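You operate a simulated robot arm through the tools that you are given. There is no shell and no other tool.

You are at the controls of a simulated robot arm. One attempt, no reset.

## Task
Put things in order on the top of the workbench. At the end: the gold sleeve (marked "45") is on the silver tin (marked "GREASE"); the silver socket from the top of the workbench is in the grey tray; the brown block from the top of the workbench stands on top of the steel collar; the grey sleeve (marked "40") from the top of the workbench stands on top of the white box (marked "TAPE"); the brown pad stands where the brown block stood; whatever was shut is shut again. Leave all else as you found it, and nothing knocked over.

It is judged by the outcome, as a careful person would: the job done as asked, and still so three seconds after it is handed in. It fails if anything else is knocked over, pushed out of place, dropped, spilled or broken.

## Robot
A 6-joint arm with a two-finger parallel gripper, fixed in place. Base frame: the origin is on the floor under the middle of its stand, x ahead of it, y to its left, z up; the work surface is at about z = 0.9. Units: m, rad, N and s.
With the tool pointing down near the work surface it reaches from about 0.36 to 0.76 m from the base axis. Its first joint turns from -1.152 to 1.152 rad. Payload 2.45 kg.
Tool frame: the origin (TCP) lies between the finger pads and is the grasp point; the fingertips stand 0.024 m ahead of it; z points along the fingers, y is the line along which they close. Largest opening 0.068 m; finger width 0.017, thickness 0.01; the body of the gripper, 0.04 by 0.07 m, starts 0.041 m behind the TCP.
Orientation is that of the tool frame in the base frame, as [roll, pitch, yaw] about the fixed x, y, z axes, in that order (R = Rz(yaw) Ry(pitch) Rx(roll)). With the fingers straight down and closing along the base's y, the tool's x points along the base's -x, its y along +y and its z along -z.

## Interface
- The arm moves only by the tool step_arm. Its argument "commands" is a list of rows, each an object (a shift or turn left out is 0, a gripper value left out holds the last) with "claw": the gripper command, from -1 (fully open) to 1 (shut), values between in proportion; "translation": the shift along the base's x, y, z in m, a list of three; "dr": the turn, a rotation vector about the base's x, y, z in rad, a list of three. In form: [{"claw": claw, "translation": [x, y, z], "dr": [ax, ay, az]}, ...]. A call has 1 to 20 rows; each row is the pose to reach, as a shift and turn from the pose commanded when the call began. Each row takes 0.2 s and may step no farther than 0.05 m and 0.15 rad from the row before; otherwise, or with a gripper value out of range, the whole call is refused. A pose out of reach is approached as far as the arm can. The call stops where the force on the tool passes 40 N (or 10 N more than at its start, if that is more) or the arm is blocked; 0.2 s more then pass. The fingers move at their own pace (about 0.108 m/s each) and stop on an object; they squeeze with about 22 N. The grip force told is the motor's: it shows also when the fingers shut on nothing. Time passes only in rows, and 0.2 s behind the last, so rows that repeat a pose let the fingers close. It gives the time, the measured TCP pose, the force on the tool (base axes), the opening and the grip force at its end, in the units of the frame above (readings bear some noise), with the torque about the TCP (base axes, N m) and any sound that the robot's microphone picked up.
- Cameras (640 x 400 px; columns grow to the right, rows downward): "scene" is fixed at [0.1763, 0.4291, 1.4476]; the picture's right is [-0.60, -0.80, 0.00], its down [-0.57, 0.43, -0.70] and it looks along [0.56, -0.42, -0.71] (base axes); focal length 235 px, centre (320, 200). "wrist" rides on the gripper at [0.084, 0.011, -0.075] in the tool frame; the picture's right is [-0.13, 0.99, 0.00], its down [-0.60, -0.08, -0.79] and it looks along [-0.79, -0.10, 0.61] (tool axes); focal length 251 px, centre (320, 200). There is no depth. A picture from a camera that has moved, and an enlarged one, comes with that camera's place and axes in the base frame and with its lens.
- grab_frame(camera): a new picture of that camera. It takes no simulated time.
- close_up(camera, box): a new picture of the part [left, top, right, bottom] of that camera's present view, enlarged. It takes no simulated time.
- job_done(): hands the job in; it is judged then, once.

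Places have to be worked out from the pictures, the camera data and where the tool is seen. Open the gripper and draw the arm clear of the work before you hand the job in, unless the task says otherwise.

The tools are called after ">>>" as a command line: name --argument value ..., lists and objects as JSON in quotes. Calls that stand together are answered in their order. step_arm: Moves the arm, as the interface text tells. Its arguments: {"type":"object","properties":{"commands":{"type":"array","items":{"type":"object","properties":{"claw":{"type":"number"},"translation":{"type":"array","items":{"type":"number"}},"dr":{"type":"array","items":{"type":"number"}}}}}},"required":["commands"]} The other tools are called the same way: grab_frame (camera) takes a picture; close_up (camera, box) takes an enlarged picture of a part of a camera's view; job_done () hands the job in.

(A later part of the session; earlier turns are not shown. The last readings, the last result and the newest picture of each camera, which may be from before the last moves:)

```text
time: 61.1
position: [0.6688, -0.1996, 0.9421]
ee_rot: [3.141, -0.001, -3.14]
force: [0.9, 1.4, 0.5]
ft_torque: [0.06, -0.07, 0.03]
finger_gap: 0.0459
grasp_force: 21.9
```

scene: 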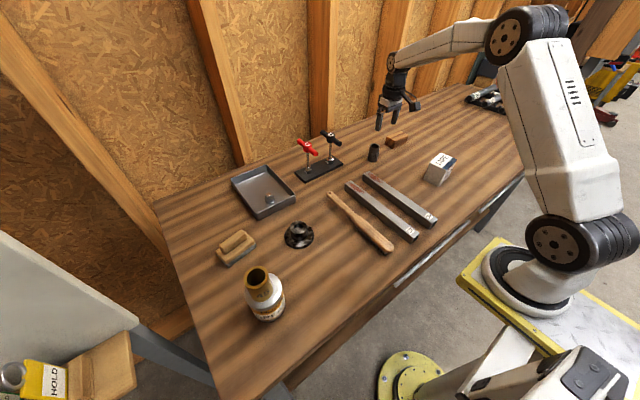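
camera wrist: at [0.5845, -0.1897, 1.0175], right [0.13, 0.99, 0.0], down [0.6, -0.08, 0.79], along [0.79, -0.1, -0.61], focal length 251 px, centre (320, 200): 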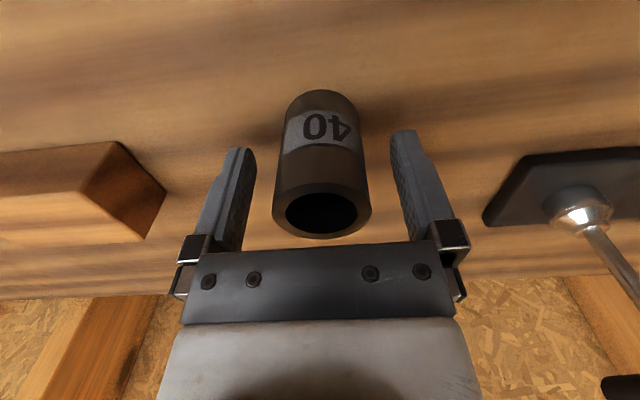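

Gripped (45.9 mm). I lift and carry it toward the white box, stopping short to measure the box top.

>>> step_arm --commands '[{"translation": [0, 0, 0.02]}, {"translation": [0, 0, 0.06]}, {"translation": [0, 0, 0.1]}, {"translation": [0, 0, 0.14]}, {"translation": [0, 0, 0.17]}, {"translation": [-0.04, 0, 0.18]}, {"translation": [-0.085, 0, 0.18]}, {"translation": [-0.13, 0, 0.18]}, {"translation": [-0.175, 0, 0.18]}, {"translation": [-0.22, 0, 0.18]}, {"translation": [-0.22, 0, 0.18]}]'

>>> grab_frame --camera "wrist"

>>> close_up --camera "scene" --box '[400, 130, 480, 200]'

```text
time: 63.5
position: [0.4493, -0.1989, 1.1206]
ee_rot: [3.141, -0.001, -3.139]
force: [0.7, -1.0, -3.0]
ft_torque: [0.02, 0.02, -0.01]
finger_gap: 0.0456
grasp_force: 22.3
```

```text
taken
camera wrist: at [0.3646, -0.1886, 1.197], right [0.13, 0.99, 0.0], down [0.6, -0.08, 0.79], along [0.79, -0.1, -0.61], focal length 251 px, centre (320, 200)
```

wrist: 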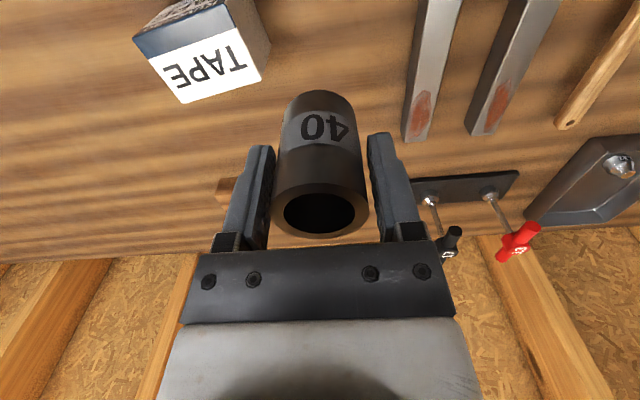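

```text
5.71 times, centred on (440, 165) of scene
camera zoom: at [0.1763, 0.4291, 1.4476], right [-0.6, -0.8, 0.0], down [-0.57, 0.43, -0.7], along [0.56, -0.42, -0.71], focal length 1341 px, centre (-366, 400)
```

zoom: 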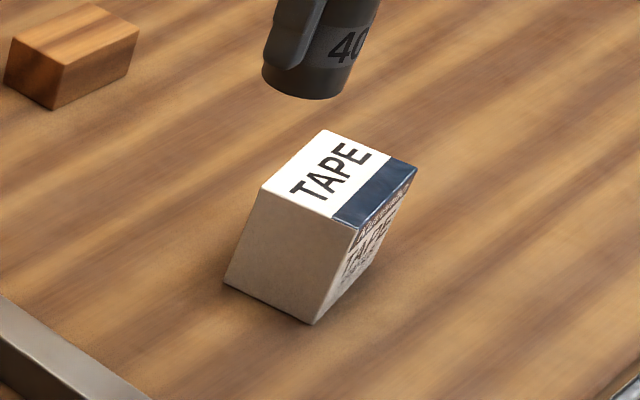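

>>> close_up --camera "wrist" --box '[120, 0, 280, 110]'

```text
3.64 times, centred on (200, 55) of wrist
camera zoom: at [0.3646, -0.1886, 1.197], right [0.13, 0.99, 0.0], down [0.6, -0.08, 0.79], along [0.79, -0.1, -0.61], focal length 914 px, centre (756, 727)
```

zoom: 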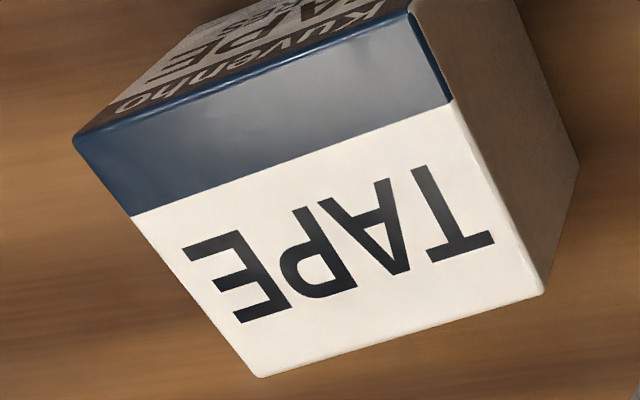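

Box top centre ≈(0.449,−0.301), z≈0.972. I move over it and lower to just above.

>>> step_arm --commands '[{"translation": [0, -0.035, 0]}, {"translation": [0, -0.07, 0]}, {"translation": [0, -0.102, 0]}, {"translation": [0, -0.102, -0.03]}, {"translation": [0, -0.102, -0.06]}, {"translation": [0, -0.102, -0.085]}, {"translation": [0, -0.102, -0.095]}, {"translation": [0, -0.102, -0.095]}]'

>>> grab_frame --camera "wrist"

>>> close_up --camera "scene" --box '[400, 110, 480, 200]'

```text
time: 65.3
position: [0.4526, -0.3026, 1.0233]
ee_rot: [-3.14, -0.001, -3.141]
force: [-0.1, -0.1, -2.9]
ft_torque: [0.03, -0.03, 0.05]
finger_gap: 0.0457
grasp_force: 22.2
```

```text
taken
camera wrist: at [0.367, -0.2923, 1.1002], right [0.13, 0.99, 0.0], down [0.6, -0.08, 0.79], along [0.79, -0.1, -0.61], focal length 251 px, centre (320, 200)
```

wrist: 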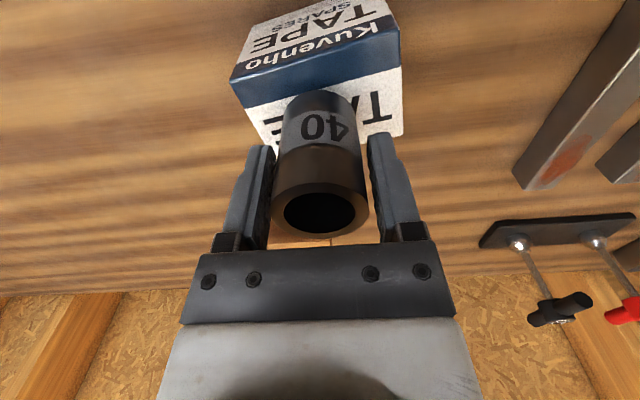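

```text
4.44 times, centred on (440, 155) of scene
camera zoom: at [0.1763, 0.4291, 1.4476], right [-0.6, -0.8, 0.0], down [-0.57, 0.43, -0.7], along [0.56, -0.42, -0.71], focal length 1043 px, centre (-213, 400)
```

zoom: 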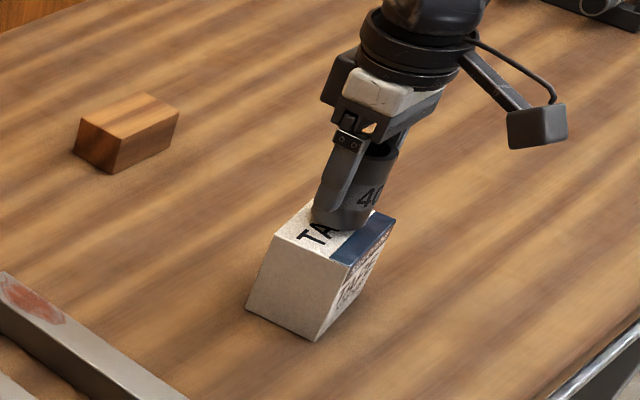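

Nearly there; I shift 4 mm toward −x and lower in small steps until contact.

>>> step_arm --commands '[{"translation": [-0.004, 0.001, 0]}, {"translation": [-0.004, 0.001, -0.003]}, {"translation": [-0.004, 0.001, -0.006]}]'

```text
time: 66.1
position: [0.4462, -0.3021, 1.019]
ee_rot: [3.141, 0.0, -3.14]
force: [0.8, 0.9, -2.5]
ft_torque: [-0.03, 0.01, 0.0]
finger_gap: 0.0459
grasp_force: 21.7
```

>>> step_arm --commands '[{"translation": [0.001, 0, -0.003]}, {"translation": [0.001, 0, -0.005]}]'

```text
time: 66.7
position: [0.4478, -0.3027, 1.016]
ee_rot: [-3.14, 0.003, -3.141]
force: [-1.0, 6.1, 13.5]
ft_torque: [0.47, 0.06, 0.0]
finger_gap: 0.0457
grasp_force: 22.2
```

Contact (≈16 N). I ease slightly and release.

>>> step_arm --commands '[{"translation": [0, 0, 0.003]}, {"translation": [0, 0, 0.003]}, {"translation": [0, 0, 0.003], "claw": 0.2}, {"translation": [0, 0, 0.003], "claw": -0.2}, {"translation": [0, 0, 0.003], "claw": -0.6}, {"translation": [0, 0, 0.003], "claw": -1}, {"translation": [0, 0, 0.003], "claw": -1}]'

>>> grab_frame --camera "wrist"

>>> close_up --camera "scene" --box '[400, 110, 480, 200]'

```text
time: 68.3
position: [0.4453, -0.302, 1.0176]
ee_rot: [-3.141, -0.002, -3.14]
force: [-0.2, 0.0, -0.3]
ft_torque: [-0.03, 0.03, -0.03]
finger_gap: 0.0677
grasp_force: 0.0
```

```text
taken
camera wrist: at [0.3617, -0.2915, 1.0943], right [0.13, 0.99, 0.0], down [0.6, -0.08, 0.79], along [0.79, -0.1, -0.61], focal length 251 px, centre (320, 200)
```

wrist: 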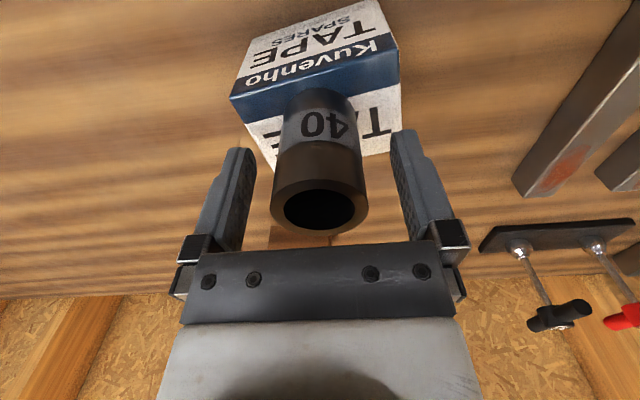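

```text
4.44 times, centred on (440, 155) of scene
camera zoom: at [0.1763, 0.4291, 1.4476], right [-0.6, -0.8, 0.0], down [-0.57, 0.43, -0.7], along [0.56, -0.42, -0.71], focal length 1043 px, centre (-213, 400)
```

zoom: 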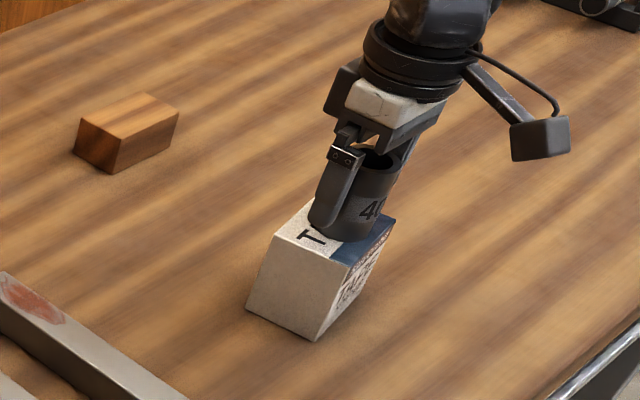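

Grey sleeve stands on the box. I rise, verify, and turn the tool 90° (to close along x) on the way to the block.

>>> step_arm --commands '[{"translation": [0, 0, 0.03]}, {"translation": [0, 0, 0.07]}, {"translation": [0, 0, 0.11]}, {"translation": [0, 0, 0.14]}, {"translation": [0.03, 0, 0.14], "dr": [0, 0, -0.14]}, {"translation": [0.06, 0, 0.14], "dr": [0, 0, -0.28]}, {"translation": [0.09, 0, 0.14], "dr": [0, 0, -0.42]}, {"translation": [0.12, 0, 0.14], "dr": [0, 0, -0.56]}, {"translation": [0.15, 0, 0.14], "dr": [0, 0, -0.7]}, {"translation": [0.18, 0, 0.14], "dr": [0, 0, -0.84]}, {"translation": [0.2, 0, 0.14], "dr": [0, 0, -0.98]}, {"translation": [0.2, 0, 0.14], "dr": [0, 0, -1.12]}, {"translation": [0.2, 0, 0.14], "dr": [0, 0, -1.26]}, {"translation": [0.2, 0, 0.14], "dr": [0, 0, -1.4]}, {"translation": [0.2, 0, 0.14], "dr": [0, 0, -1.54]}, {"translation": [0.2, 0, 0.14], "dr": [0, 0, -1.593]}]'

>>> grab_frame --camera "wrist"

>>> grab_frame --camera "scene"

```text
time: 71.7
position: [0.6457, -0.3016, 1.1582]
ee_rot: [3.142, -0.002, 1.547]
force: [-0.5, -0.1, 0.6]
ft_torque: [0.01, -0.01, -0.01]
finger_gap: 0.0679
grasp_force: 0.0
```

```text
taken
camera wrist: at [0.6591, -0.2188, 1.235], right [0.99, -0.15, 0.0], down [-0.09, -0.6, 0.79], along [-0.12, -0.78, -0.61], focal length 251 px, centre (320, 200)
```

wrist: 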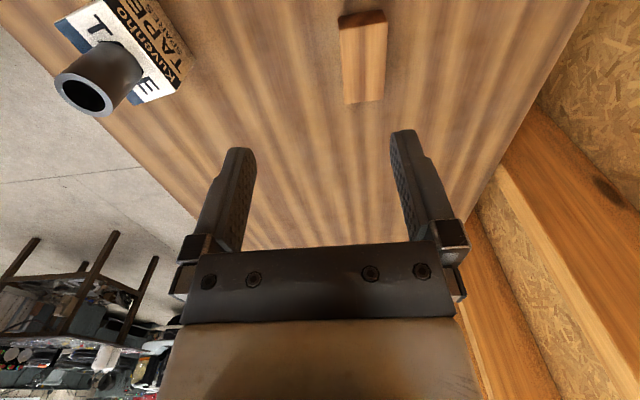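

```text
taken
```

scene: 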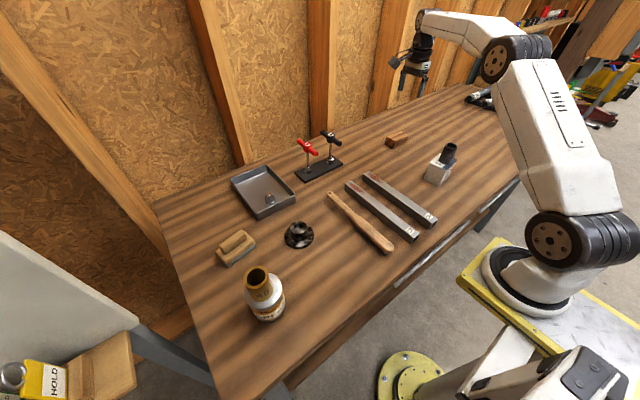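

Yaw is set so the fingers close across the block's 49 mm side. I move over the block at z≈1.0 and see whether it's in reach.

>>> step_arm --commands '[{"translation": [0.02, -0.02, -0.03]}, {"translation": [0.043, -0.04, -0.06]}, {"translation": [0.043, -0.055, -0.1]}, {"translation": [0.043, -0.055, -0.14]}, {"translation": [0.043, -0.055, -0.155]}, {"translation": [0.043, -0.055, -0.155]}]'

>>> grab_frame --camera "wrist"

```text
time: 73.1
position: [0.6735, -0.3466, 1.0026]
ee_rot: [3.141, 0.0, 1.548]
force: [0.5, 0.4, -0.4]
ft_torque: [-0.01, 0.03, -0.02]
finger_gap: 0.0678
grasp_force: 0.0
out of reach, approached as far as the arm can: row 2, 3, 4, 5, 6
```

```text
taken
camera wrist: at [0.6866, -0.2633, 1.0783], right [0.99, -0.15, 0.0], down [-0.09, -0.6, 0.79], along [-0.12, -0.78, -0.61], focal length 251 px, centre (320, 200)
```

wrist: 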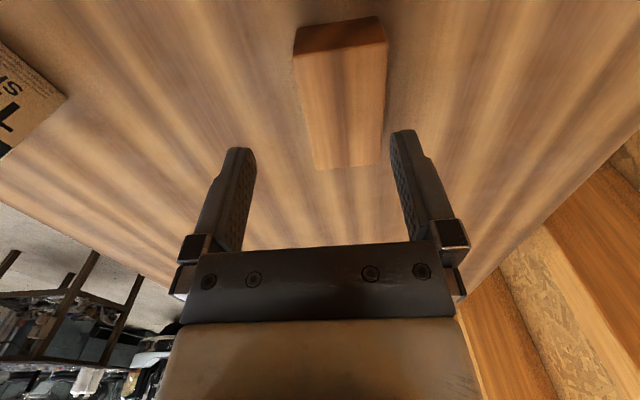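

The limit is r≈0.757; the block is at 0.778. I lean the tool's tip 0.3 rad toward −y (keeps the pads parallel to the block's sides) so the wrist stays in reach, and move over the block centre.

>>> step_arm --commands '[{"dr": [-0.1, 0, 0]}, {"translation": [0.005, -0.004, 0], "dr": [-0.2, 0, 0]}, {"translation": [0.01, -0.008, 0], "dr": [-0.3, 0, 0]}, {"translation": [0.0155, -0.0154, 0], "dr": [-0.3, 0, 0]}, {"translation": [0.0155, -0.0154, -0.02], "dr": [-0.3, 0, 0]}, {"translation": [0.0155, -0.0154, -0.02], "dr": [-0.3, 0, 0]}]'

>>> grab_frame --camera "wrist"

>>> close_up --camera "scene" --box '[350, 80, 450, 160]'

```text
time: 74.5
position: [0.6927, -0.3632, 0.9827]
ee_rot: [3.137, 0.301, 1.547]
force: [-0.2, 0.5, -0.7]
ft_torque: [0.01, -0.02, -0.01]
finger_gap: 0.0682
grasp_force: 0.1
out of reach, approached as far as the arm can: row 1, 2, 3, 5
```

```text
taken
camera wrist: at [0.7052, -0.262, 1.0315], right [0.99, -0.14, 0.04], down [-0.09, -0.34, 0.94], along [-0.12, -0.93, -0.35], focal length 251 px, centre (320, 200)
```

wrist: 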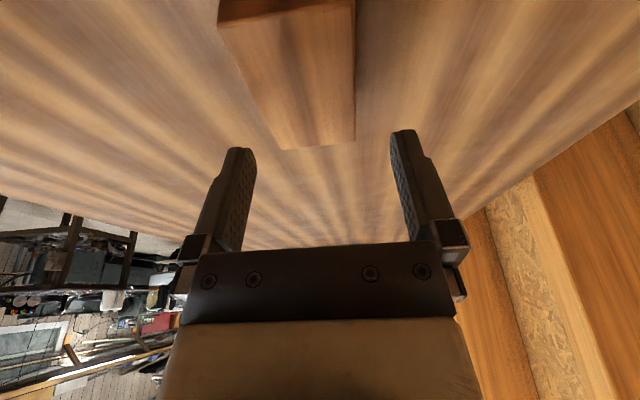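

```text
5.00 times, centred on (400, 120) of scene
camera zoom: at [0.1763, 0.4291, 1.4476], right [-0.6, -0.8, 0.0], down [-0.57, 0.43, -0.7], along [0.56, -0.42, -0.71], focal length 1173 px, centre (-80, 600)
```

zoom: 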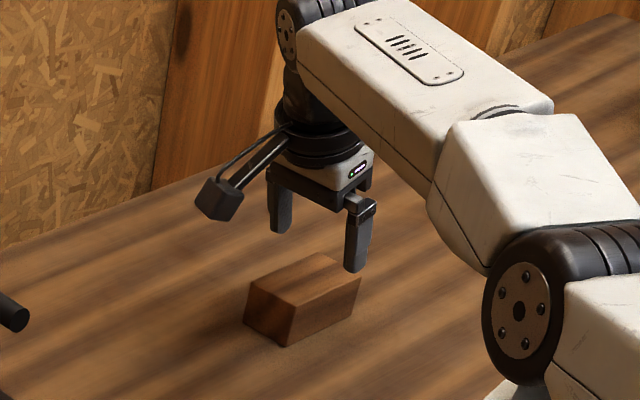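

The block is framed between the fingers; its centre is x≈0.688, so I shift −4 mm and descend to grasp height with a little more lean.

>>> step_arm --commands '[{"translation": [-0.0045, 0, 0], "dr": [-0.05, 0, 0]}, {"translation": [-0.0045, 0.001, -0.015], "dr": [-0.08, 0, 0]}, {"translation": [-0.0045, 0.002, -0.03], "dr": [-0.1, 0, 0]}, {"translation": [-0.0045, 0.002, -0.042], "dr": [-0.1, 0, 0]}, {"translation": [-0.0045, 0.002, -0.042], "dr": [-0.1, 0, 0]}]'

>>> grab_frame --camera "wrist"

>>> close_up --camera "scene" --box '[350, 80, 450, 160]'

```text
time: 75.3
position: [0.6996, -0.3697, 0.9661]
ee_rot: [3.121, 0.411, 1.542]
force: [-0.3, 0.0, 3.4]
ft_torque: [-0.02, 0.11, 0.03]
finger_gap: 0.0675
grasp_force: 0.1
out of reach, approached as far as the arm can: row 1, 2, 3, 4
stopped in row 4: the force on the tool passed its limit at 49 N (the readings are from after the stop); the commanded pose is now the measured one
```

```text
taken
camera wrist: at [0.712, -0.2634, 1.0025], right [0.99, -0.14, 0.07], down [-0.1, -0.23, 0.97], along [-0.12, -0.96, -0.25], focal length 251 px, centre (320, 200)
```

wrist: 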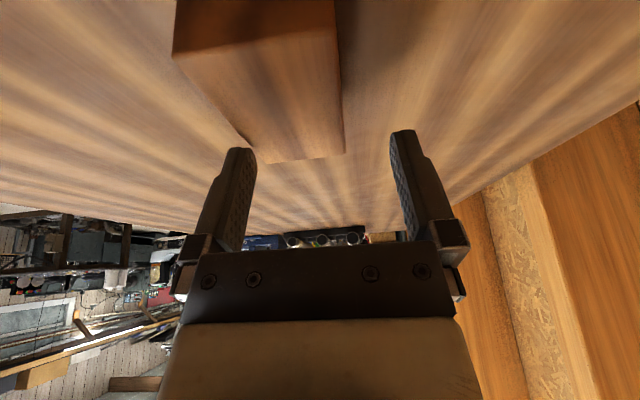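

```text
5.00 times, centred on (400, 120) of scene
camera zoom: at [0.1762, 0.4292, 1.4476], right [-0.6, -0.8, 0.0], down [-0.57, 0.43, -0.7], along [0.56, -0.42, -0.71], focal length 1173 px, centre (-80, 600)
```

zoom: 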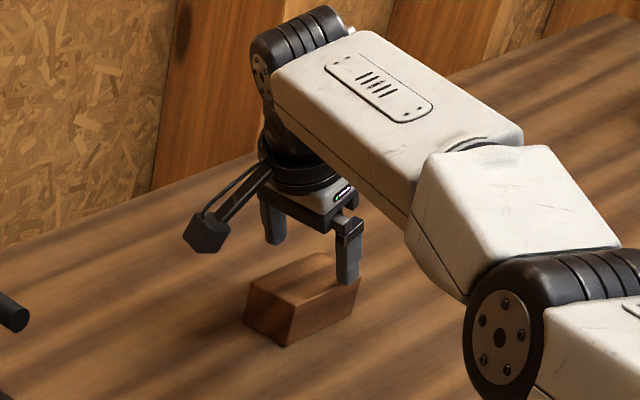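

A finger tip touched the block's top edge because the arm deviated from the commanded pose at its limits. I raise straight up right away and check the block.

>>> step_arm --commands '[{"translation": [0, 0, 0.02]}, {"translation": [0, 0, 0.04]}, {"translation": [0, 0.005, 0.06], "dr": [0.1, 0, 0]}, {"translation": [0, 0.01, 0.08], "dr": [0.2, 0, 0]}]'

>>> grab_frame --camera "wrist"

>>> close_up --camera "scene" --box '[360, 120, 420, 165]'

```text
time: 76.3
position: [0.689, -0.3527, 1.043]
ee_rot: [3.129, 0.207, 1.546]
force: [-0.1, 0.3, 0.0]
ft_torque: [-0.04, -0.01, 0.01]
finger_gap: 0.068
grasp_force: 0.1
out of reach, approached as far as the arm can: row 3, 4
```

```text
taken
camera wrist: at [0.7018, -0.2555, 1.1005], right [0.99, -0.15, 0.04], down [-0.1, -0.42, 0.9], along [-0.12, -0.89, -0.43], focal length 251 px, centre (320, 200)
```

wrist: 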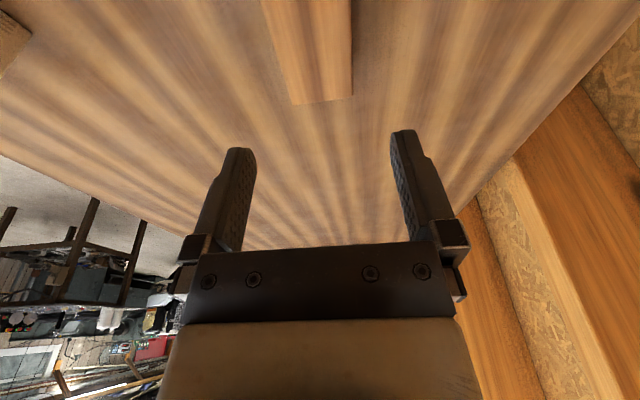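

```text
8.89 times, centred on (390, 142) of scene
camera zoom: at [0.1763, 0.4291, 1.4476], right [-0.6, -0.8, 0.0], down [-0.57, 0.43, -0.7], along [0.56, -0.42, -0.71], focal length 2086 px, centre (-302, 711)
```

zoom: 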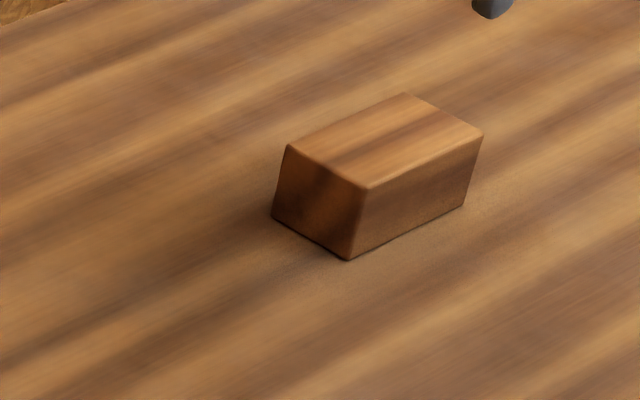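

The block has not moved. The arm behaves badly near full stretch, so I retract, set the lean (0.5 rad) there, then extend with margin.

>>> step_arm --commands '[{"translation": [-0.03, 0.01, 0]}, {"translation": [-0.06, 0.02, 0]}, {"translation": [-0.09, 0.03, 0]}, {"translation": [-0.09, 0.03, 0], "dr": [-0.1, 0, 0]}, {"translation": [-0.09, 0.03, 0], "dr": [-0.2, 0, 0]}, {"translation": [-0.09, 0.03, 0], "dr": [-0.293, 0, 0]}, {"translation": [-0.09, 0.03, 0], "dr": [-0.293, 0, 0]}]'

```text
time: 77.9
position: [0.5969, -0.3229, 1.0429]
ee_rot: [3.12, 0.504, 1.542]
force: [-0.2, 0.0, -0.2]
ft_torque: [-0.03, 0.02, 0.01]
finger_gap: 0.0681
grasp_force: 0.1
out of reach, approached as far as the arm can: row 1
```

Orientation is good here (closing direction ≈ +x). Now I extend over the block.

>>> step_arm --commands '[{"translation": [0.03, -0.013, -0.01]}, {"translation": [0.06, -0.026, -0.02]}, {"translation": [0.08, -0.034, -0.03]}, {"translation": [0.091, -0.039, -0.04]}, {"translation": [0.091, -0.039, -0.05]}, {"translation": [0.091, -0.039, -0.05]}]'

>>> grab_frame --camera "wrist"

>>> close_up --camera "scene" --box '[350, 80, 450, 160]'

```text
time: 79.3
position: [0.6888, -0.3611, 0.9934]
ee_rot: [3.121, 0.503, 1.542]
force: [-0.3, -0.3, -0.3]
ft_torque: [0.01, 0.01, -0.02]
finger_gap: 0.0683
grasp_force: 0.0
```

```text
taken
camera wrist: at [0.7007, -0.2522, 1.0199], right [0.99, -0.13, 0.08], down [-0.1, -0.15, 0.98], along [-0.12, -0.98, -0.16], focal length 251 px, centre (320, 200)
```

wrist: 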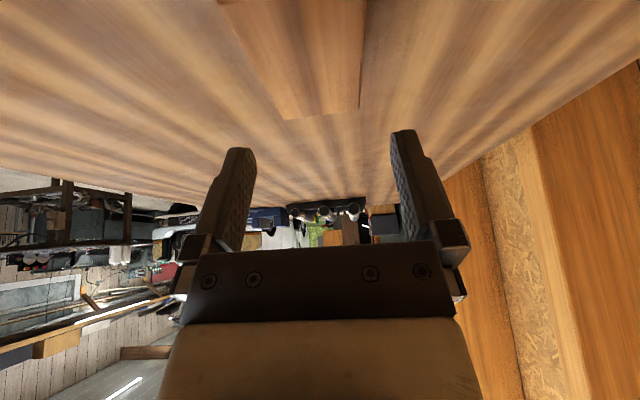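

```text
5.00 times, centred on (400, 120) of scene
camera zoom: at [0.1763, 0.4291, 1.4476], right [-0.6, -0.8, 0.0], down [-0.57, 0.43, -0.7], along [0.56, -0.42, -0.71], focal length 1173 px, centre (-80, 600)
```

zoom: 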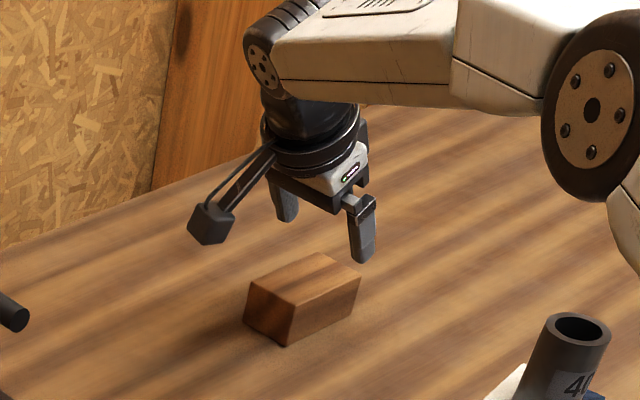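

Exactly on target without limits. I descend in two stages, checking alignment halfway.

>>> step_arm --commands '[{"translation": [0, 0, -0.01]}, {"translation": [0, 0, -0.02]}, {"translation": [0, 0, -0.028]}, {"translation": [0, 0, -0.028]}]'

>>> close_up --camera "wrist" --box '[180, 0, 460, 180]'

>>> close_up --camera "scene" --box '[365, 100, 425, 150]'

```text
time: 80.3
position: [0.6885, -0.3624, 0.9664]
ee_rot: [3.121, 0.503, 1.542]
force: [-0.2, -0.2, -0.4]
ft_torque: [-0.01, 0.02, -0.02]
finger_gap: 0.0679
grasp_force: 0.1
```

```text
2.22 times, centred on (320, 90) of wrist
camera zoom: at [0.6994, -0.2532, 0.993], right [0.99, -0.13, 0.08], down [-0.1, -0.14, 0.98], along [-0.12, -0.98, -0.16], focal length 559 px, centre (320, 444)
```

zoom: 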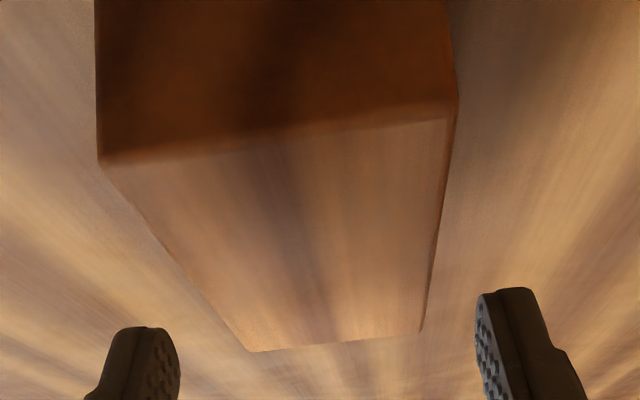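

```text
8.00 times, centred on (395, 125) of scene
camera zoom: at [0.1763, 0.4291, 1.4476], right [-0.6, -0.8, 0.0], down [-0.57, 0.43, -0.7], along [0.56, -0.42, -0.71], focal length 1878 px, centre (-280, 800)
```

zoom: 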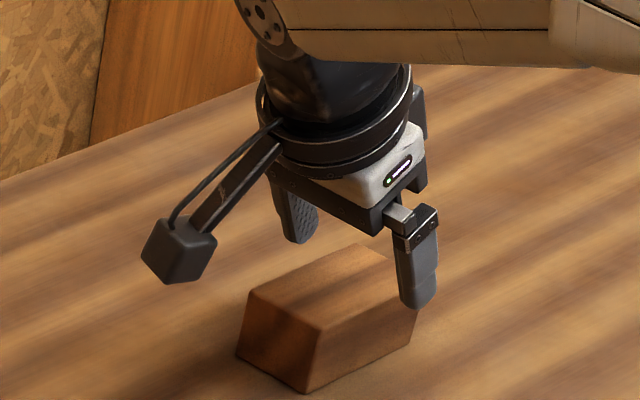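

Clear on both sides. I go down to grasp height.

>>> step_arm --commands '[{"translation": [0, 0, -0.012]}, {"translation": [0, 0, -0.024]}, {"translation": [0, 0, -0.034]}, {"translation": [0, 0, -0.036]}, {"translation": [0, 0, -0.036]}]'

>>> close_up --camera "scene" --box '[365, 100, 425, 150]'

```text
time: 81.5
position: [0.6889, -0.3617, 0.9293]
ee_rot: [3.121, 0.502, 1.541]
force: [-0.4, -0.4, -0.3]
ft_torque: [0.03, 0.0, 0.02]
finger_gap: 0.0679
grasp_force: 0.1
```

```text
8.00 times, centred on (395, 125) of scene
camera zoom: at [0.1763, 0.4291, 1.4476], right [-0.6, -0.8, 0.0], down [-0.57, 0.43, -0.7], along [0.56, -0.42, -0.71], focal length 1878 px, centre (-280, 800)
```

zoom: 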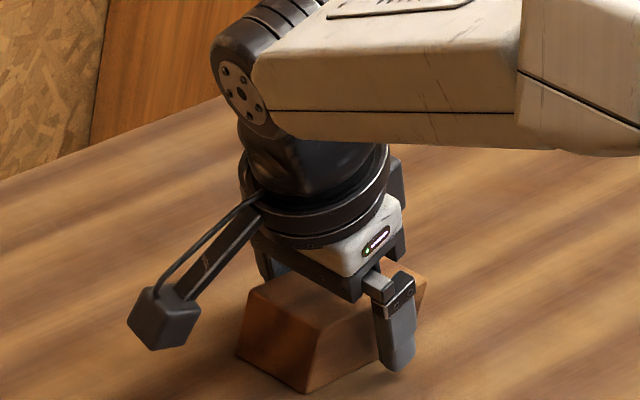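

>>> step_arm --commands '[{"claw": 0}, {"claw": 1}, {"claw": 1}, {"claw": 1}, {"claw": 1}]'

```text
time: 82.7
position: [0.6884, -0.3618, 0.9293]
ee_rot: [3.122, 0.502, 1.541]
force: [0.8, -0.8, 2.5]
ft_torque: [0.01, 0.07, 0.04]
finger_gap: 0.0501
grasp_force: 21.7
```

Gripped at 50 mm. The block is held flat with the tool leaned, so I'll keep this lean until it's placed. I lift and retract.

>>> step_arm --commands '[{"translation": [0, 0, 0.01]}, {"translation": [0, 0.002, 0.03]}, {"translation": [-0.005, 0.004, 0.06]}, {"translation": [-0.02, 0.01, 0.1]}, {"translation": [-0.04, 0.02, 0.14]}, {"translation": [-0.07, 0.03, 0.17]}, {"translation": [-0.1, 0.05, 0.19]}]'

>>> grab_frame --camera "wrist"

>>> grab_frame --camera "scene"

```text
time: 84.3
position: [0.5858, -0.3117, 1.1214]
ee_rot: [3.121, 0.503, 1.541]
force: [0.2, 0.6, 0.2]
ft_torque: [-0.02, 0.02, 0.02]
finger_gap: 0.0498
grasp_force: 22.2
```

```text
taken
camera wrist: at [0.5977, -0.2011, 1.1473], right [0.99, -0.13, 0.08], down [-0.1, -0.14, 0.98], along [-0.12, -0.98, -0.16], focal length 251 px, centre (320, 200)
```

wrist: 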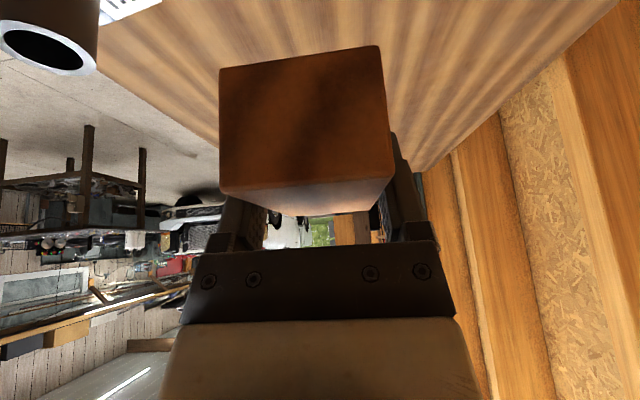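

```text
taken
```

scene: 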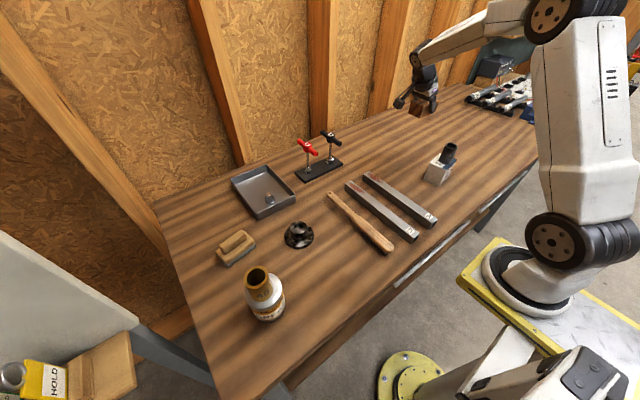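

The block is held level. I carry it toward the collar in stages, keeping this orientation.

>>> step_arm --commands '[{"translation": [-0.006, 0.045, 0]}, {"translation": [-0.012, 0.09, 0]}, {"translation": [-0.018, 0.135, 0]}, {"translation": [-0.024, 0.18, 0]}, {"translation": [-0.03, 0.225, 0]}, {"translation": [-0.036, 0.27, 0]}, {"translation": [-0.042, 0.315, 0]}, {"translation": [-0.048, 0.36, 0]}, {"translation": [-0.056, 0.405, 0]}, {"translation": [-0.056, 0.405, 0]}]'

>>> grab_frame --camera "scene"

```text
time: 86.5
position: [0.5285, 0.0925, 1.121]
ee_rot: [3.121, 0.501, 1.543]
force: [0.3, 0.5, -0.7]
ft_torque: [0.02, -0.01, 0.01]
finger_gap: 0.0497
grasp_force: 22.1
```

```text
taken
```

scene: 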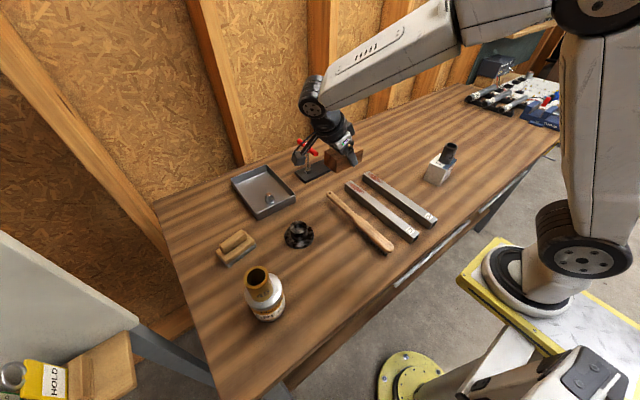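

I zoom the scene camera on the collar to fix its hub centre precisely.

>>> close_up --camera "scene" --box '[276, 212, 324, 254]'

>>> grab_frame --camera "wrist"

```text
9.52 times, centred on (300, 233) of scene
camera zoom: at [0.1762, 0.4292, 1.4476], right [-0.6, -0.8, 0.0], down [-0.57, 0.43, -0.7], along [0.56, -0.42, -0.71], focal length 2235 px, centre (510, -114)
```

zoom: 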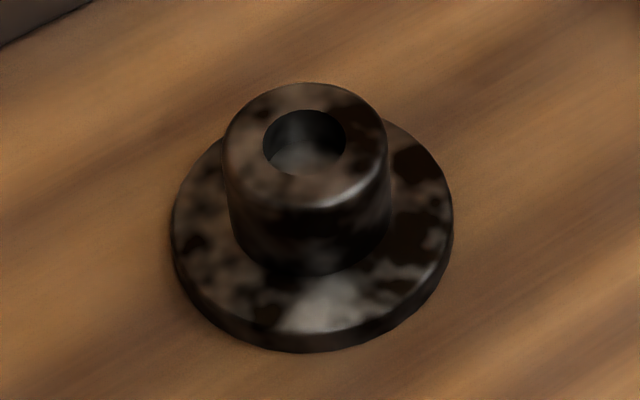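

```text
taken
camera wrist: at [0.5411, 0.2002, 1.1475], right [0.99, -0.13, 0.08], down [-0.1, -0.14, 0.98], along [-0.12, -0.98, -0.16], focal length 251 px, centre (320, 200)
```

wrist: 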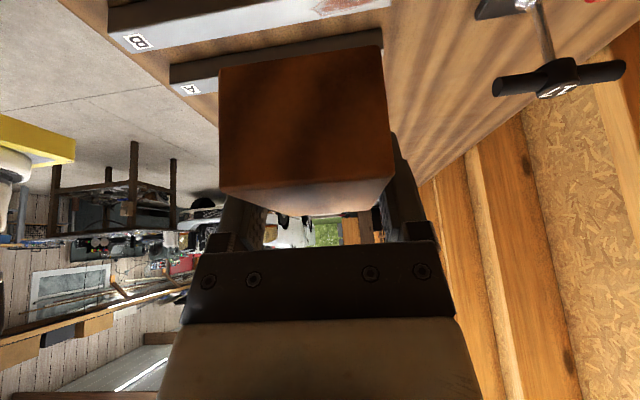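

Hub top centre ≈(0.5265,0.240), z≈0.946. I move over it and lower to about 3 cm above contact.

>>> step_arm --commands '[{"translation": [0, 0.04, 0]}, {"translation": [-0.001, 0.08, 0]}, {"translation": [-0.002, 0.12, 0]}, {"translation": [-0.002, 0.1475, -0.01]}, {"translation": [-0.002, 0.1475, -0.05]}, {"translation": [-0.002, 0.1475, -0.09]}, {"translation": [-0.002, 0.1475, -0.115]}, {"translation": [-0.002, 0.1475, -0.115]}]'

>>> grab_frame --camera "wrist"

>>> close_up --camera "scene" --box '[230, 150, 370, 260]'

```text
time: 88.3
position: [0.5275, 0.2416, 1.0051]
ee_rot: [3.12, 0.504, 1.541]
force: [0.1, 0.8, -1.6]
ft_torque: [0.03, -0.01, 0.0]
finger_gap: 0.05
grasp_force: 21.7
```

```text
taken
camera wrist: at [0.5402, 0.3501, 1.0322], right [0.99, -0.13, 0.08], down [-0.1, -0.15, 0.98], along [-0.12, -0.98, -0.16], focal length 251 px, centre (320, 200)
```

wrist: 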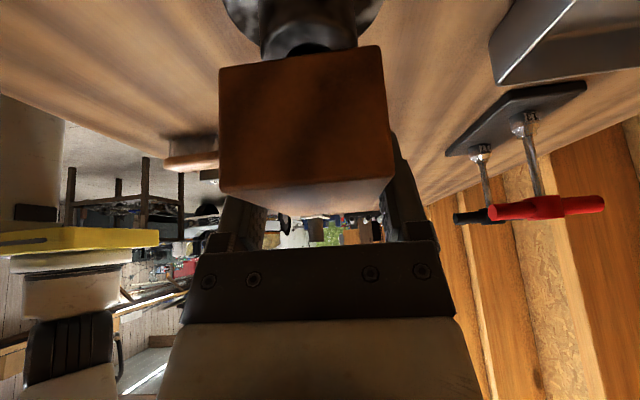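

```text
3.64 times, centred on (300, 205) of scene
camera zoom: at [0.1763, 0.4292, 1.4476], right [-0.6, -0.8, 0.0], down [-0.57, 0.43, -0.7], along [0.56, -0.42, -0.71], focal length 853 px, centre (393, 182)
```

zoom: 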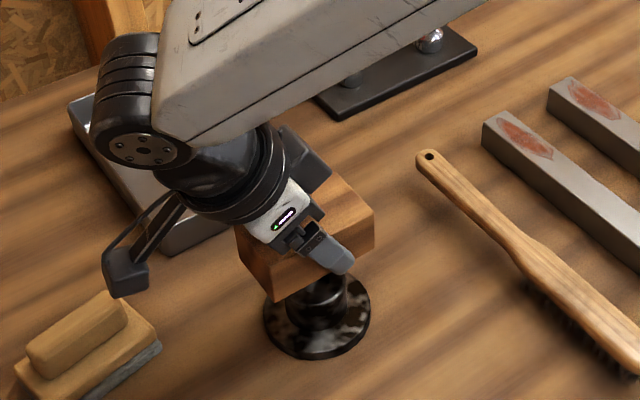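

Block is over the hub. I lower to near contact, then in small steps.

>>> step_arm --commands '[{"translation": [-0.001, -0.001, -0.012]}, {"translation": [-0.001, -0.001, -0.022]}, {"translation": [-0.001, -0.001, -0.026]}, {"translation": [-0.001, -0.001, -0.026]}]'

>>> close_up --camera "scene" --box '[250, 180, 350, 260]'

```text
time: 89.3
position: [0.5276, 0.2394, 0.9789]
ee_rot: [3.122, 0.501, 1.541]
force: [-0.2, -0.5, -1.6]
ft_torque: [0.0, -0.05, -0.01]
finger_gap: 0.0496
grasp_force: 22.0
```

```text
5.00 times, centred on (300, 220) of scene
camera zoom: at [0.1763, 0.4291, 1.4476], right [-0.6, -0.8, 0.0], down [-0.57, 0.43, -0.7], along [0.56, -0.42, -0.71], focal length 1173 px, centre (420, 100)
```

zoom: 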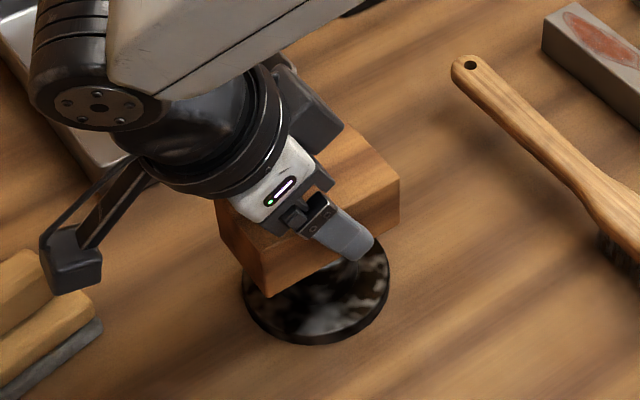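

>>> step_arm --commands '[{"translation": [-0.001, 0, -0.003]}, {"translation": [-0.001, 0, -0.005]}]'

```text
time: 89.9
position: [0.5258, 0.2404, 0.9734]
ee_rot: [3.123, 0.502, 1.543]
force: [-0.4, 0.3, -0.9]
ft_torque: [-0.01, -0.01, 0.02]
finger_gap: 0.0498
grasp_force: 21.8
```

Still free (only the weight). A few more millimetres.

>>> step_arm --commands '[{"translation": [0, 0, -0.0025]}, {"translation": [0, 0, -0.005]}]'

```text
time: 90.5
position: [0.5281, 0.241, 0.9695]
ee_rot: [3.118, 0.502, 1.541]
force: [-2.9, 1.7, 17.3]
ft_torque: [0.02, 0.25, -0.02]
finger_gap: 0.0493
grasp_force: 21.9
```

Contact. I ease off and open the gripper slowly.

>>> step_arm --commands '[{"translation": [0, 0, 0.003]}, {"translation": [0, 0, 0.003]}, {"translation": [0, 0, 0.003], "claw": 0.3}, {"translation": [0, 0, 0.003], "claw": 0}, {"translation": [0, 0, 0.003], "claw": -0.4}, {"translation": [0, 0, 0.003], "claw": -0.8}, {"translation": [0, 0, 0.003], "claw": -1}, {"translation": [0, 0, 0.003], "claw": -1}]'

>>> close_up --camera "scene" --box '[250, 180, 350, 260]'

>>> grab_frame --camera "wrist"

```text
time: 92.3
position: [0.5279, 0.2392, 0.9712]
ee_rot: [3.12, 0.503, 1.543]
force: [0.2, -0.6, 0.4]
ft_torque: [-0.05, 0.01, -0.01]
finger_gap: 0.068
grasp_force: 0.1
```

```text
5.00 times, centred on (300, 220) of scene
camera zoom: at [0.1763, 0.4291, 1.4476], right [-0.6, -0.8, 0.0], down [-0.57, 0.43, -0.7], along [0.56, -0.42, -0.71], focal length 1173 px, centre (420, 100)
```

zoom: 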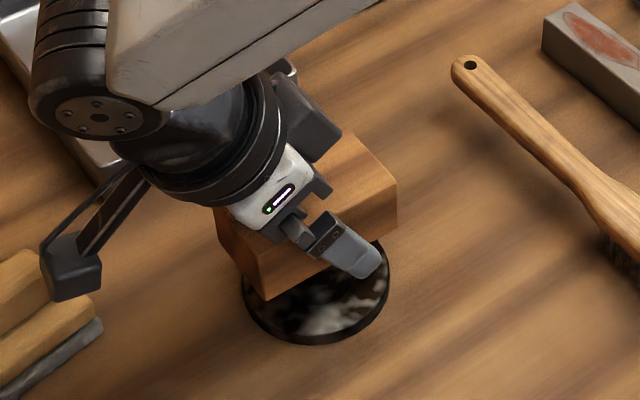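

```text
taken
camera wrist: at [0.5401, 0.3489, 0.9988], right [0.99, -0.13, 0.08], down [-0.1, -0.15, 0.98], along [-0.12, -0.98, -0.16], focal length 251 px, centre (320, 200)
```

wrist: 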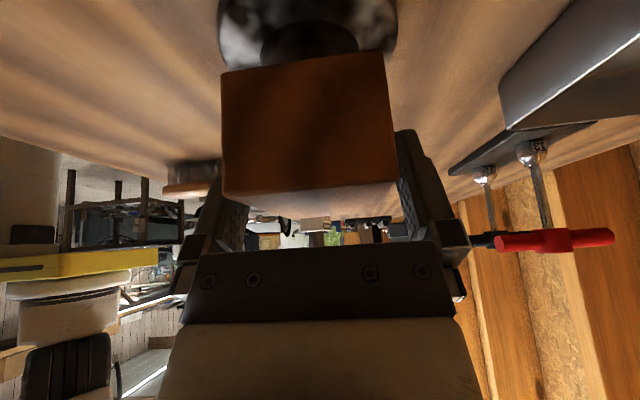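

Block rests on the collar. I go straight up.

>>> step_arm --commands '[{"translation": [0, 0, 0.02]}, {"translation": [0, 0, 0.05]}, {"translation": [0, 0, 0.09]}, {"translation": [0, 0, 0.13]}, {"translation": [0, -0.02, 0.15], "dr": [0.1, 0, 0]}, {"translation": [0, -0.04, 0.15], "dr": [0.2, 0, 0]}, {"translation": [0, -0.06, 0.15], "dr": [0.3, 0, 0]}, {"translation": [0, -0.08, 0.15], "dr": [0.4, 0, 0]}, {"translation": [0, -0.1, 0.15], "dr": [0.503, 0, 0]}]'

>>> grab_frame --camera "scene"

>>> close_up --camera "scene" --box '[210, 170, 350, 300]'

```text
time: 94.3
position: [0.5282, 0.1405, 1.1225]
ee_rot: [3.134, -0.001, 1.546]
force: [-0.3, -0.2, 0.5]
ft_torque: [0.03, -0.01, 0.01]
finger_gap: 0.0682
grasp_force: 0.0
```

```text
taken
```

scene: 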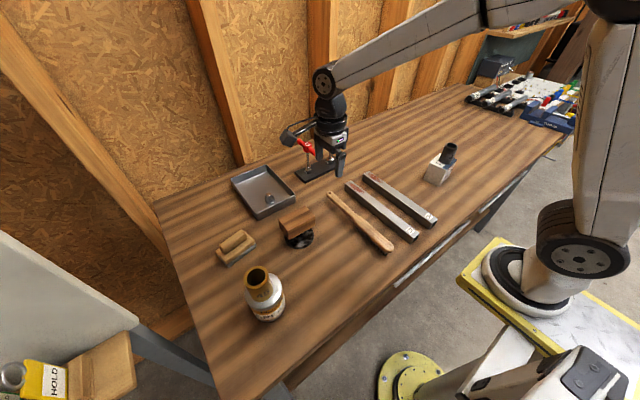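

```text
3.08 times, centred on (280, 235) of scene
camera zoom: at [0.1762, 0.4291, 1.4476], right [-0.6, -0.8, 0.0], down [-0.57, 0.43, -0.7], along [0.56, -0.42, -0.71], focal length 722 px, centre (443, 92)
```

zoom: 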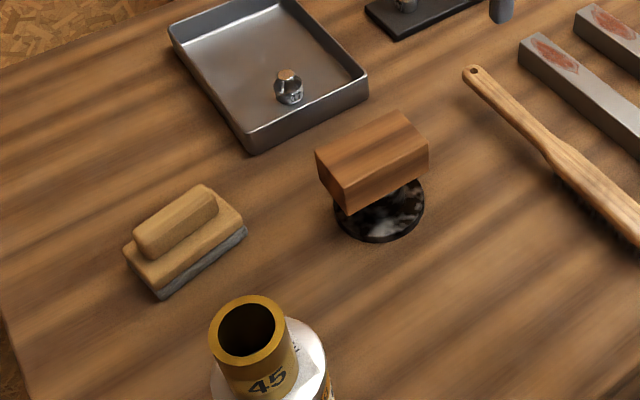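

Four of the five placements look right. Now the pad: I'll try looking inside the drawers. With the present yaw, a forward tilt plus a lean from the right should let one finger hook behind handle B. I move to the right-front area first.

>>> step_arm --commands '[{"translation": [-0.013, -0.045, 0.01]}, {"translation": [-0.026, -0.09, 0.02]}, {"translation": [-0.039, -0.135, 0.03]}, {"translation": [-0.052, -0.18, 0.03]}, {"translation": [-0.065, -0.225, 0.03]}, {"translation": [-0.078, -0.27, 0.03]}, {"translation": [-0.091, -0.315, 0.03]}, {"translation": [-0.104, -0.36, 0.03]}, {"translation": [-0.117, -0.405, 0.03]}, {"translation": [-0.128, -0.44, 0.03]}, {"translation": [-0.128, -0.44, 0.03]}]'

```text
time: 96.7
position: [0.4013, -0.2967, 1.1482]
ee_rot: [3.135, -0.001, 1.546]
force: [0.9, 0.2, 0.0]
ft_torque: [-0.02, -0.01, 0.02]
finger_gap: 0.0681
grasp_force: 0.0
```

>>> step_arm --commands '[{"translation": [-0.035, 0, 0.01], "dr": [0, 0, 0.0248]}, {"translation": [-0.07, 0, 0.01], "dr": [0, 0, 0.0248]}, {"translation": [-0.1, 0, 0.01], "dr": [0, 0, 0.0248]}, {"translation": [-0.1, 0, 0.01], "dr": [0, 0, 0.0248]}]'

```text
time: 97.7
position: [0.2993, -0.2997, 1.1637]
ee_rot: [3.135, -0.002, 1.573]
force: [-0.7, -0.3, 0.1]
ft_torque: [0.01, 0.05, 0.01]
finger_gap: 0.0682
grasp_force: 0.0
```

Reached freely. Now I lean the tip toward +y (wrist toward −y) by 0.52 rad.

>>> step_arm --commands '[{"dr": [0.13, 0, 0]}, {"dr": [0.26, 0, 0]}, {"dr": [0.39, 0, 0]}, {"dr": [0.5236, 0, 0]}, {"dr": [0.5236, 0, 0]}]'

```text
time: 98.9
position: [0.3031, -0.2988, 1.1621]
ee_rot: [3.135, -0.525, 1.572]
force: [-0.1, 0.0, -0.1]
ft_torque: [0.01, -0.02, -0.01]
finger_gap: 0.0678
grasp_force: 0.0
out of reach, approached as far as the arm can: row 4, 5
```

This side hits the first joint's stop. From the observed limits I deduce the left-lean approach failed only because it leaned a bit too much sideways; I'll retry from the left with slightly less lean. First I undo the lean and come back.

>>> step_arm --commands '[{"translation": [0.01, 0.02, 0], "dr": [-0.13, 0, 0]}, {"translation": [0.02, 0.04, 0], "dr": [-0.26, 0, 0]}, {"translation": [0.03, 0.06, 0.01], "dr": [-0.39, 0, 0]}, {"translation": [0.04, 0.08, 0.02], "dr": [-0.525, 0, 0]}, {"translation": [0.05, 0.11, 0.03], "dr": [-0.525, 0, 0]}, {"translation": [0.06, 0.14, 0.03], "dr": [-0.525, 0, 0]}]'

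>>> step_arm --commands '[{"translation": [0.005, 0.02, 0], "dr": [0, 0, 0.14]}, {"translation": [0.01, 0.04, 0], "dr": [0, 0, 0.28]}, {"translation": [0.015, 0.06, 0], "dr": [0, 0, 0.42]}, {"translation": [0.02, 0.08, 0], "dr": [0, 0, 0.56]}, {"translation": [0.025, 0.1, 0], "dr": [0, 0, 0.7]}, {"translation": [0.03, 0.12, 0], "dr": [0, 0, 0.84]}, {"translation": [0.035, 0.14, 0], "dr": [0, 0, 0.98]}, {"translation": [0.04, 0.16, 0], "dr": [0, 0, 1.12]}, {"translation": [0.045, 0.19, 0], "dr": [0, 0, 1.26]}, {"translation": [0.05, 0.22, 0], "dr": [0, 0, 1.4]}, {"translation": [0.055, 0.25, 0], "dr": [0, 0, 1.5]}, {"translation": [0.06, 0.26, 0], "dr": [0, 0, 1.569]}]'

```text
time: 100.3
position: [0.363, -0.1607, 1.1898]
ee_rot: [3.135, 0.002, 1.567]
force: [0.7, 0.1, 0.5]
ft_torque: [-0.01, -0.01, -0.04]
finger_gap: 0.068
grasp_force: 0.0
```

```text
time: 102.9
position: [0.4225, 0.1026, 1.1917]
ee_rot: [3.135, 0.003, 3.141]
force: [0.1, 0.7, -0.3]
ft_torque: [0.02, 0.03, 0.02]
finger_gap: 0.0681
grasp_force: 0.0
```

Now I rotate into the new hook orientation (less sideways lean), still high above the bench.

>>> step_arm --commands '[{"dr": [-0.1024, 0.0114, 0.0997]}, {"dr": [-0.2048, 0.0228, 0.1994]}, {"dr": [-0.3073, 0.0342, 0.2991]}, {"dr": [-0.4097, 0.0456, 0.3988]}, {"dr": [-0.5121, 0.057, 0.4985]}, {"dr": [-0.6145, 0.0684, 0.5981]}, {"dr": [-0.7169, 0.0798, 0.6978]}, {"dr": [-0.8193, 0.0912, 0.7975]}, {"dr": [-0.9218, 0.1026, 0.8972]}, {"dr": [-1.0242, 0.114, 0.9969]}, {"dr": [-1.1266, 0.1254, 1.0966]}]'

```text
time: 105.3
position: [0.4233, 0.1004, 1.1918]
ee_rot: [-2.207, -0.618, -2.241]
force: [0.3, 0.1, -0.1]
ft_torque: [0.01, 0.02, 0.01]
finger_gap: 0.0679
grasp_force: 0.1
```

Orientation is right. I travel around the left side: first toward (0.30, 0.21, 1.10), watching for reach limits.

>>> step_arm --commands '[{"translation": [-0.02, 0.03, -0.02]}, {"translation": [-0.04, 0.06, -0.04]}, {"translation": [-0.06, 0.09, -0.06]}, {"translation": [-0.09, 0.11, -0.08]}, {"translation": [-0.123, 0.115, -0.09]}, {"translation": [-0.123, 0.115, -0.09]}]'

```text
time: 106.7
position: [0.3482, 0.1948, 1.0996]
ee_rot: [-2.207, -0.615, -2.241]
force: [0.4, -0.1, -0.4]
ft_torque: [0.01, 0.01, 0.01]
finger_gap: 0.0681
grasp_force: 0.1
out of reach, approached as far as the arm can: row 4, 5, 6
```

The arm's limits make hooking behind the bar impractical from here. A simpler way to try a drawer is to press a fingertip down on the top of bar B just in front of the lip and drag it out by friction. I return to the tool-down pose first.

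>>> step_arm --commands '[{"translation": [0.02, -0.02, 0.02]}, {"translation": [0.04, -0.04, 0.04], "dr": [0.1024, -0.0114, -0.0997]}, {"translation": [0.06, -0.06, 0.06], "dr": [0.2048, -0.0228, -0.1994]}, {"translation": [0.07, -0.08, 0.08], "dr": [0.3073, -0.0342, -0.2991]}, {"translation": [0.08, -0.1, 0.09], "dr": [0.4097, -0.0456, -0.3988]}, {"translation": [0.08, -0.12, 0.09], "dr": [0.5121, -0.057, -0.4985]}, {"translation": [0.08, -0.14, 0.09], "dr": [0.6145, -0.0684, -0.5981]}, {"translation": [0.08, -0.16, 0.09], "dr": [0.7169, -0.0798, -0.6978]}, {"translation": [0.08, -0.18, 0.09], "dr": [0.8193, -0.0912, -0.7975]}, {"translation": [0.08, -0.2, 0.09], "dr": [0.9218, -0.1026, -0.8972]}, {"translation": [0.08, -0.22, 0.09], "dr": [1.0242, -0.114, -0.9969]}, {"translation": [0.08, -0.24, 0.09], "dr": [1.1266, -0.1254, -1.0966]}]'

>>> grab_frame --camera "scene"

```text
time: 109.3
position: [0.4306, -0.0474, 1.1934]
ee_rot: [3.133, 0.001, 3.139]
force: [-0.1, -0.1, -0.2]
ft_torque: [0.0, -0.02, 0.01]
finger_gap: 0.0681
grasp_force: 0.0
```

```text
taken
```

scene: 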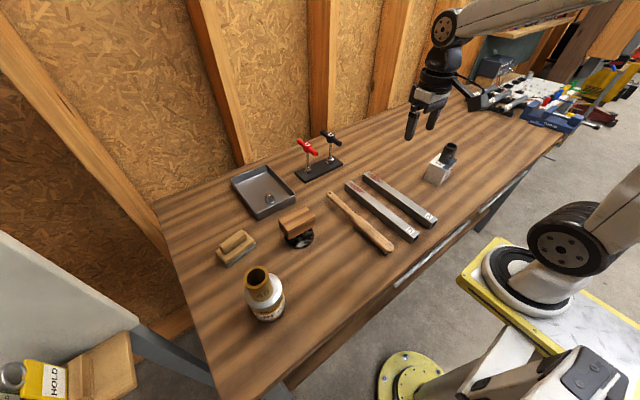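

Everything on the bench is still in order. I close the gripper and move to a spot in front of the lip at (0.262,−0.245), tool straight down.

>>> step_arm --commands '[{"translation": [-0.024, -0.028, -0.015], "claw": 1}, {"translation": [-0.048, -0.056, -0.03]}, {"translation": [-0.072, -0.084, -0.05]}, {"translation": [-0.096, -0.112, -0.07]}, {"translation": [-0.12, -0.14, -0.09]}, {"translation": [-0.144, -0.168, -0.11]}, {"translation": [-0.169, -0.198, -0.13]}, {"translation": [-0.169, -0.198, -0.17]}, {"translation": [-0.169, -0.198, -0.17]}]'

>>> grab_frame --camera "wrist"

```text
time: 111.3
position: [0.2589, -0.2434, 1.0238]
ee_rot: [3.134, 0.001, 3.139]
force: [0.4, 0.3, -0.4]
ft_torque: [0.0, 0.0, -0.03]
finger_gap: 0.0
grasp_force: 22.0
```

```text
taken
camera wrist: at [0.1753, -0.2335, 1.1005], right [0.13, 0.99, 0.01], down [0.6, -0.09, 0.79], along [0.79, -0.1, -0.61], focal length 251 px, centre (320, 200)
```

wrist: 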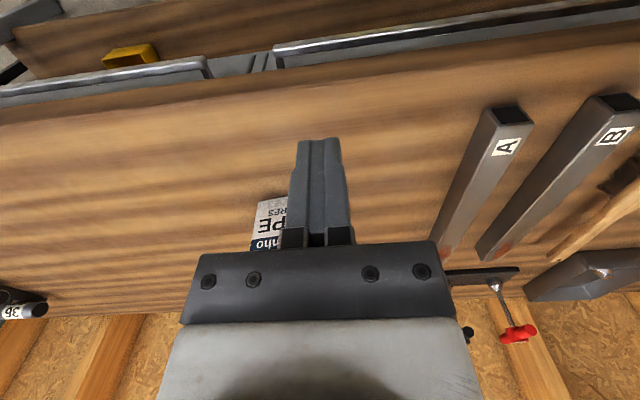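

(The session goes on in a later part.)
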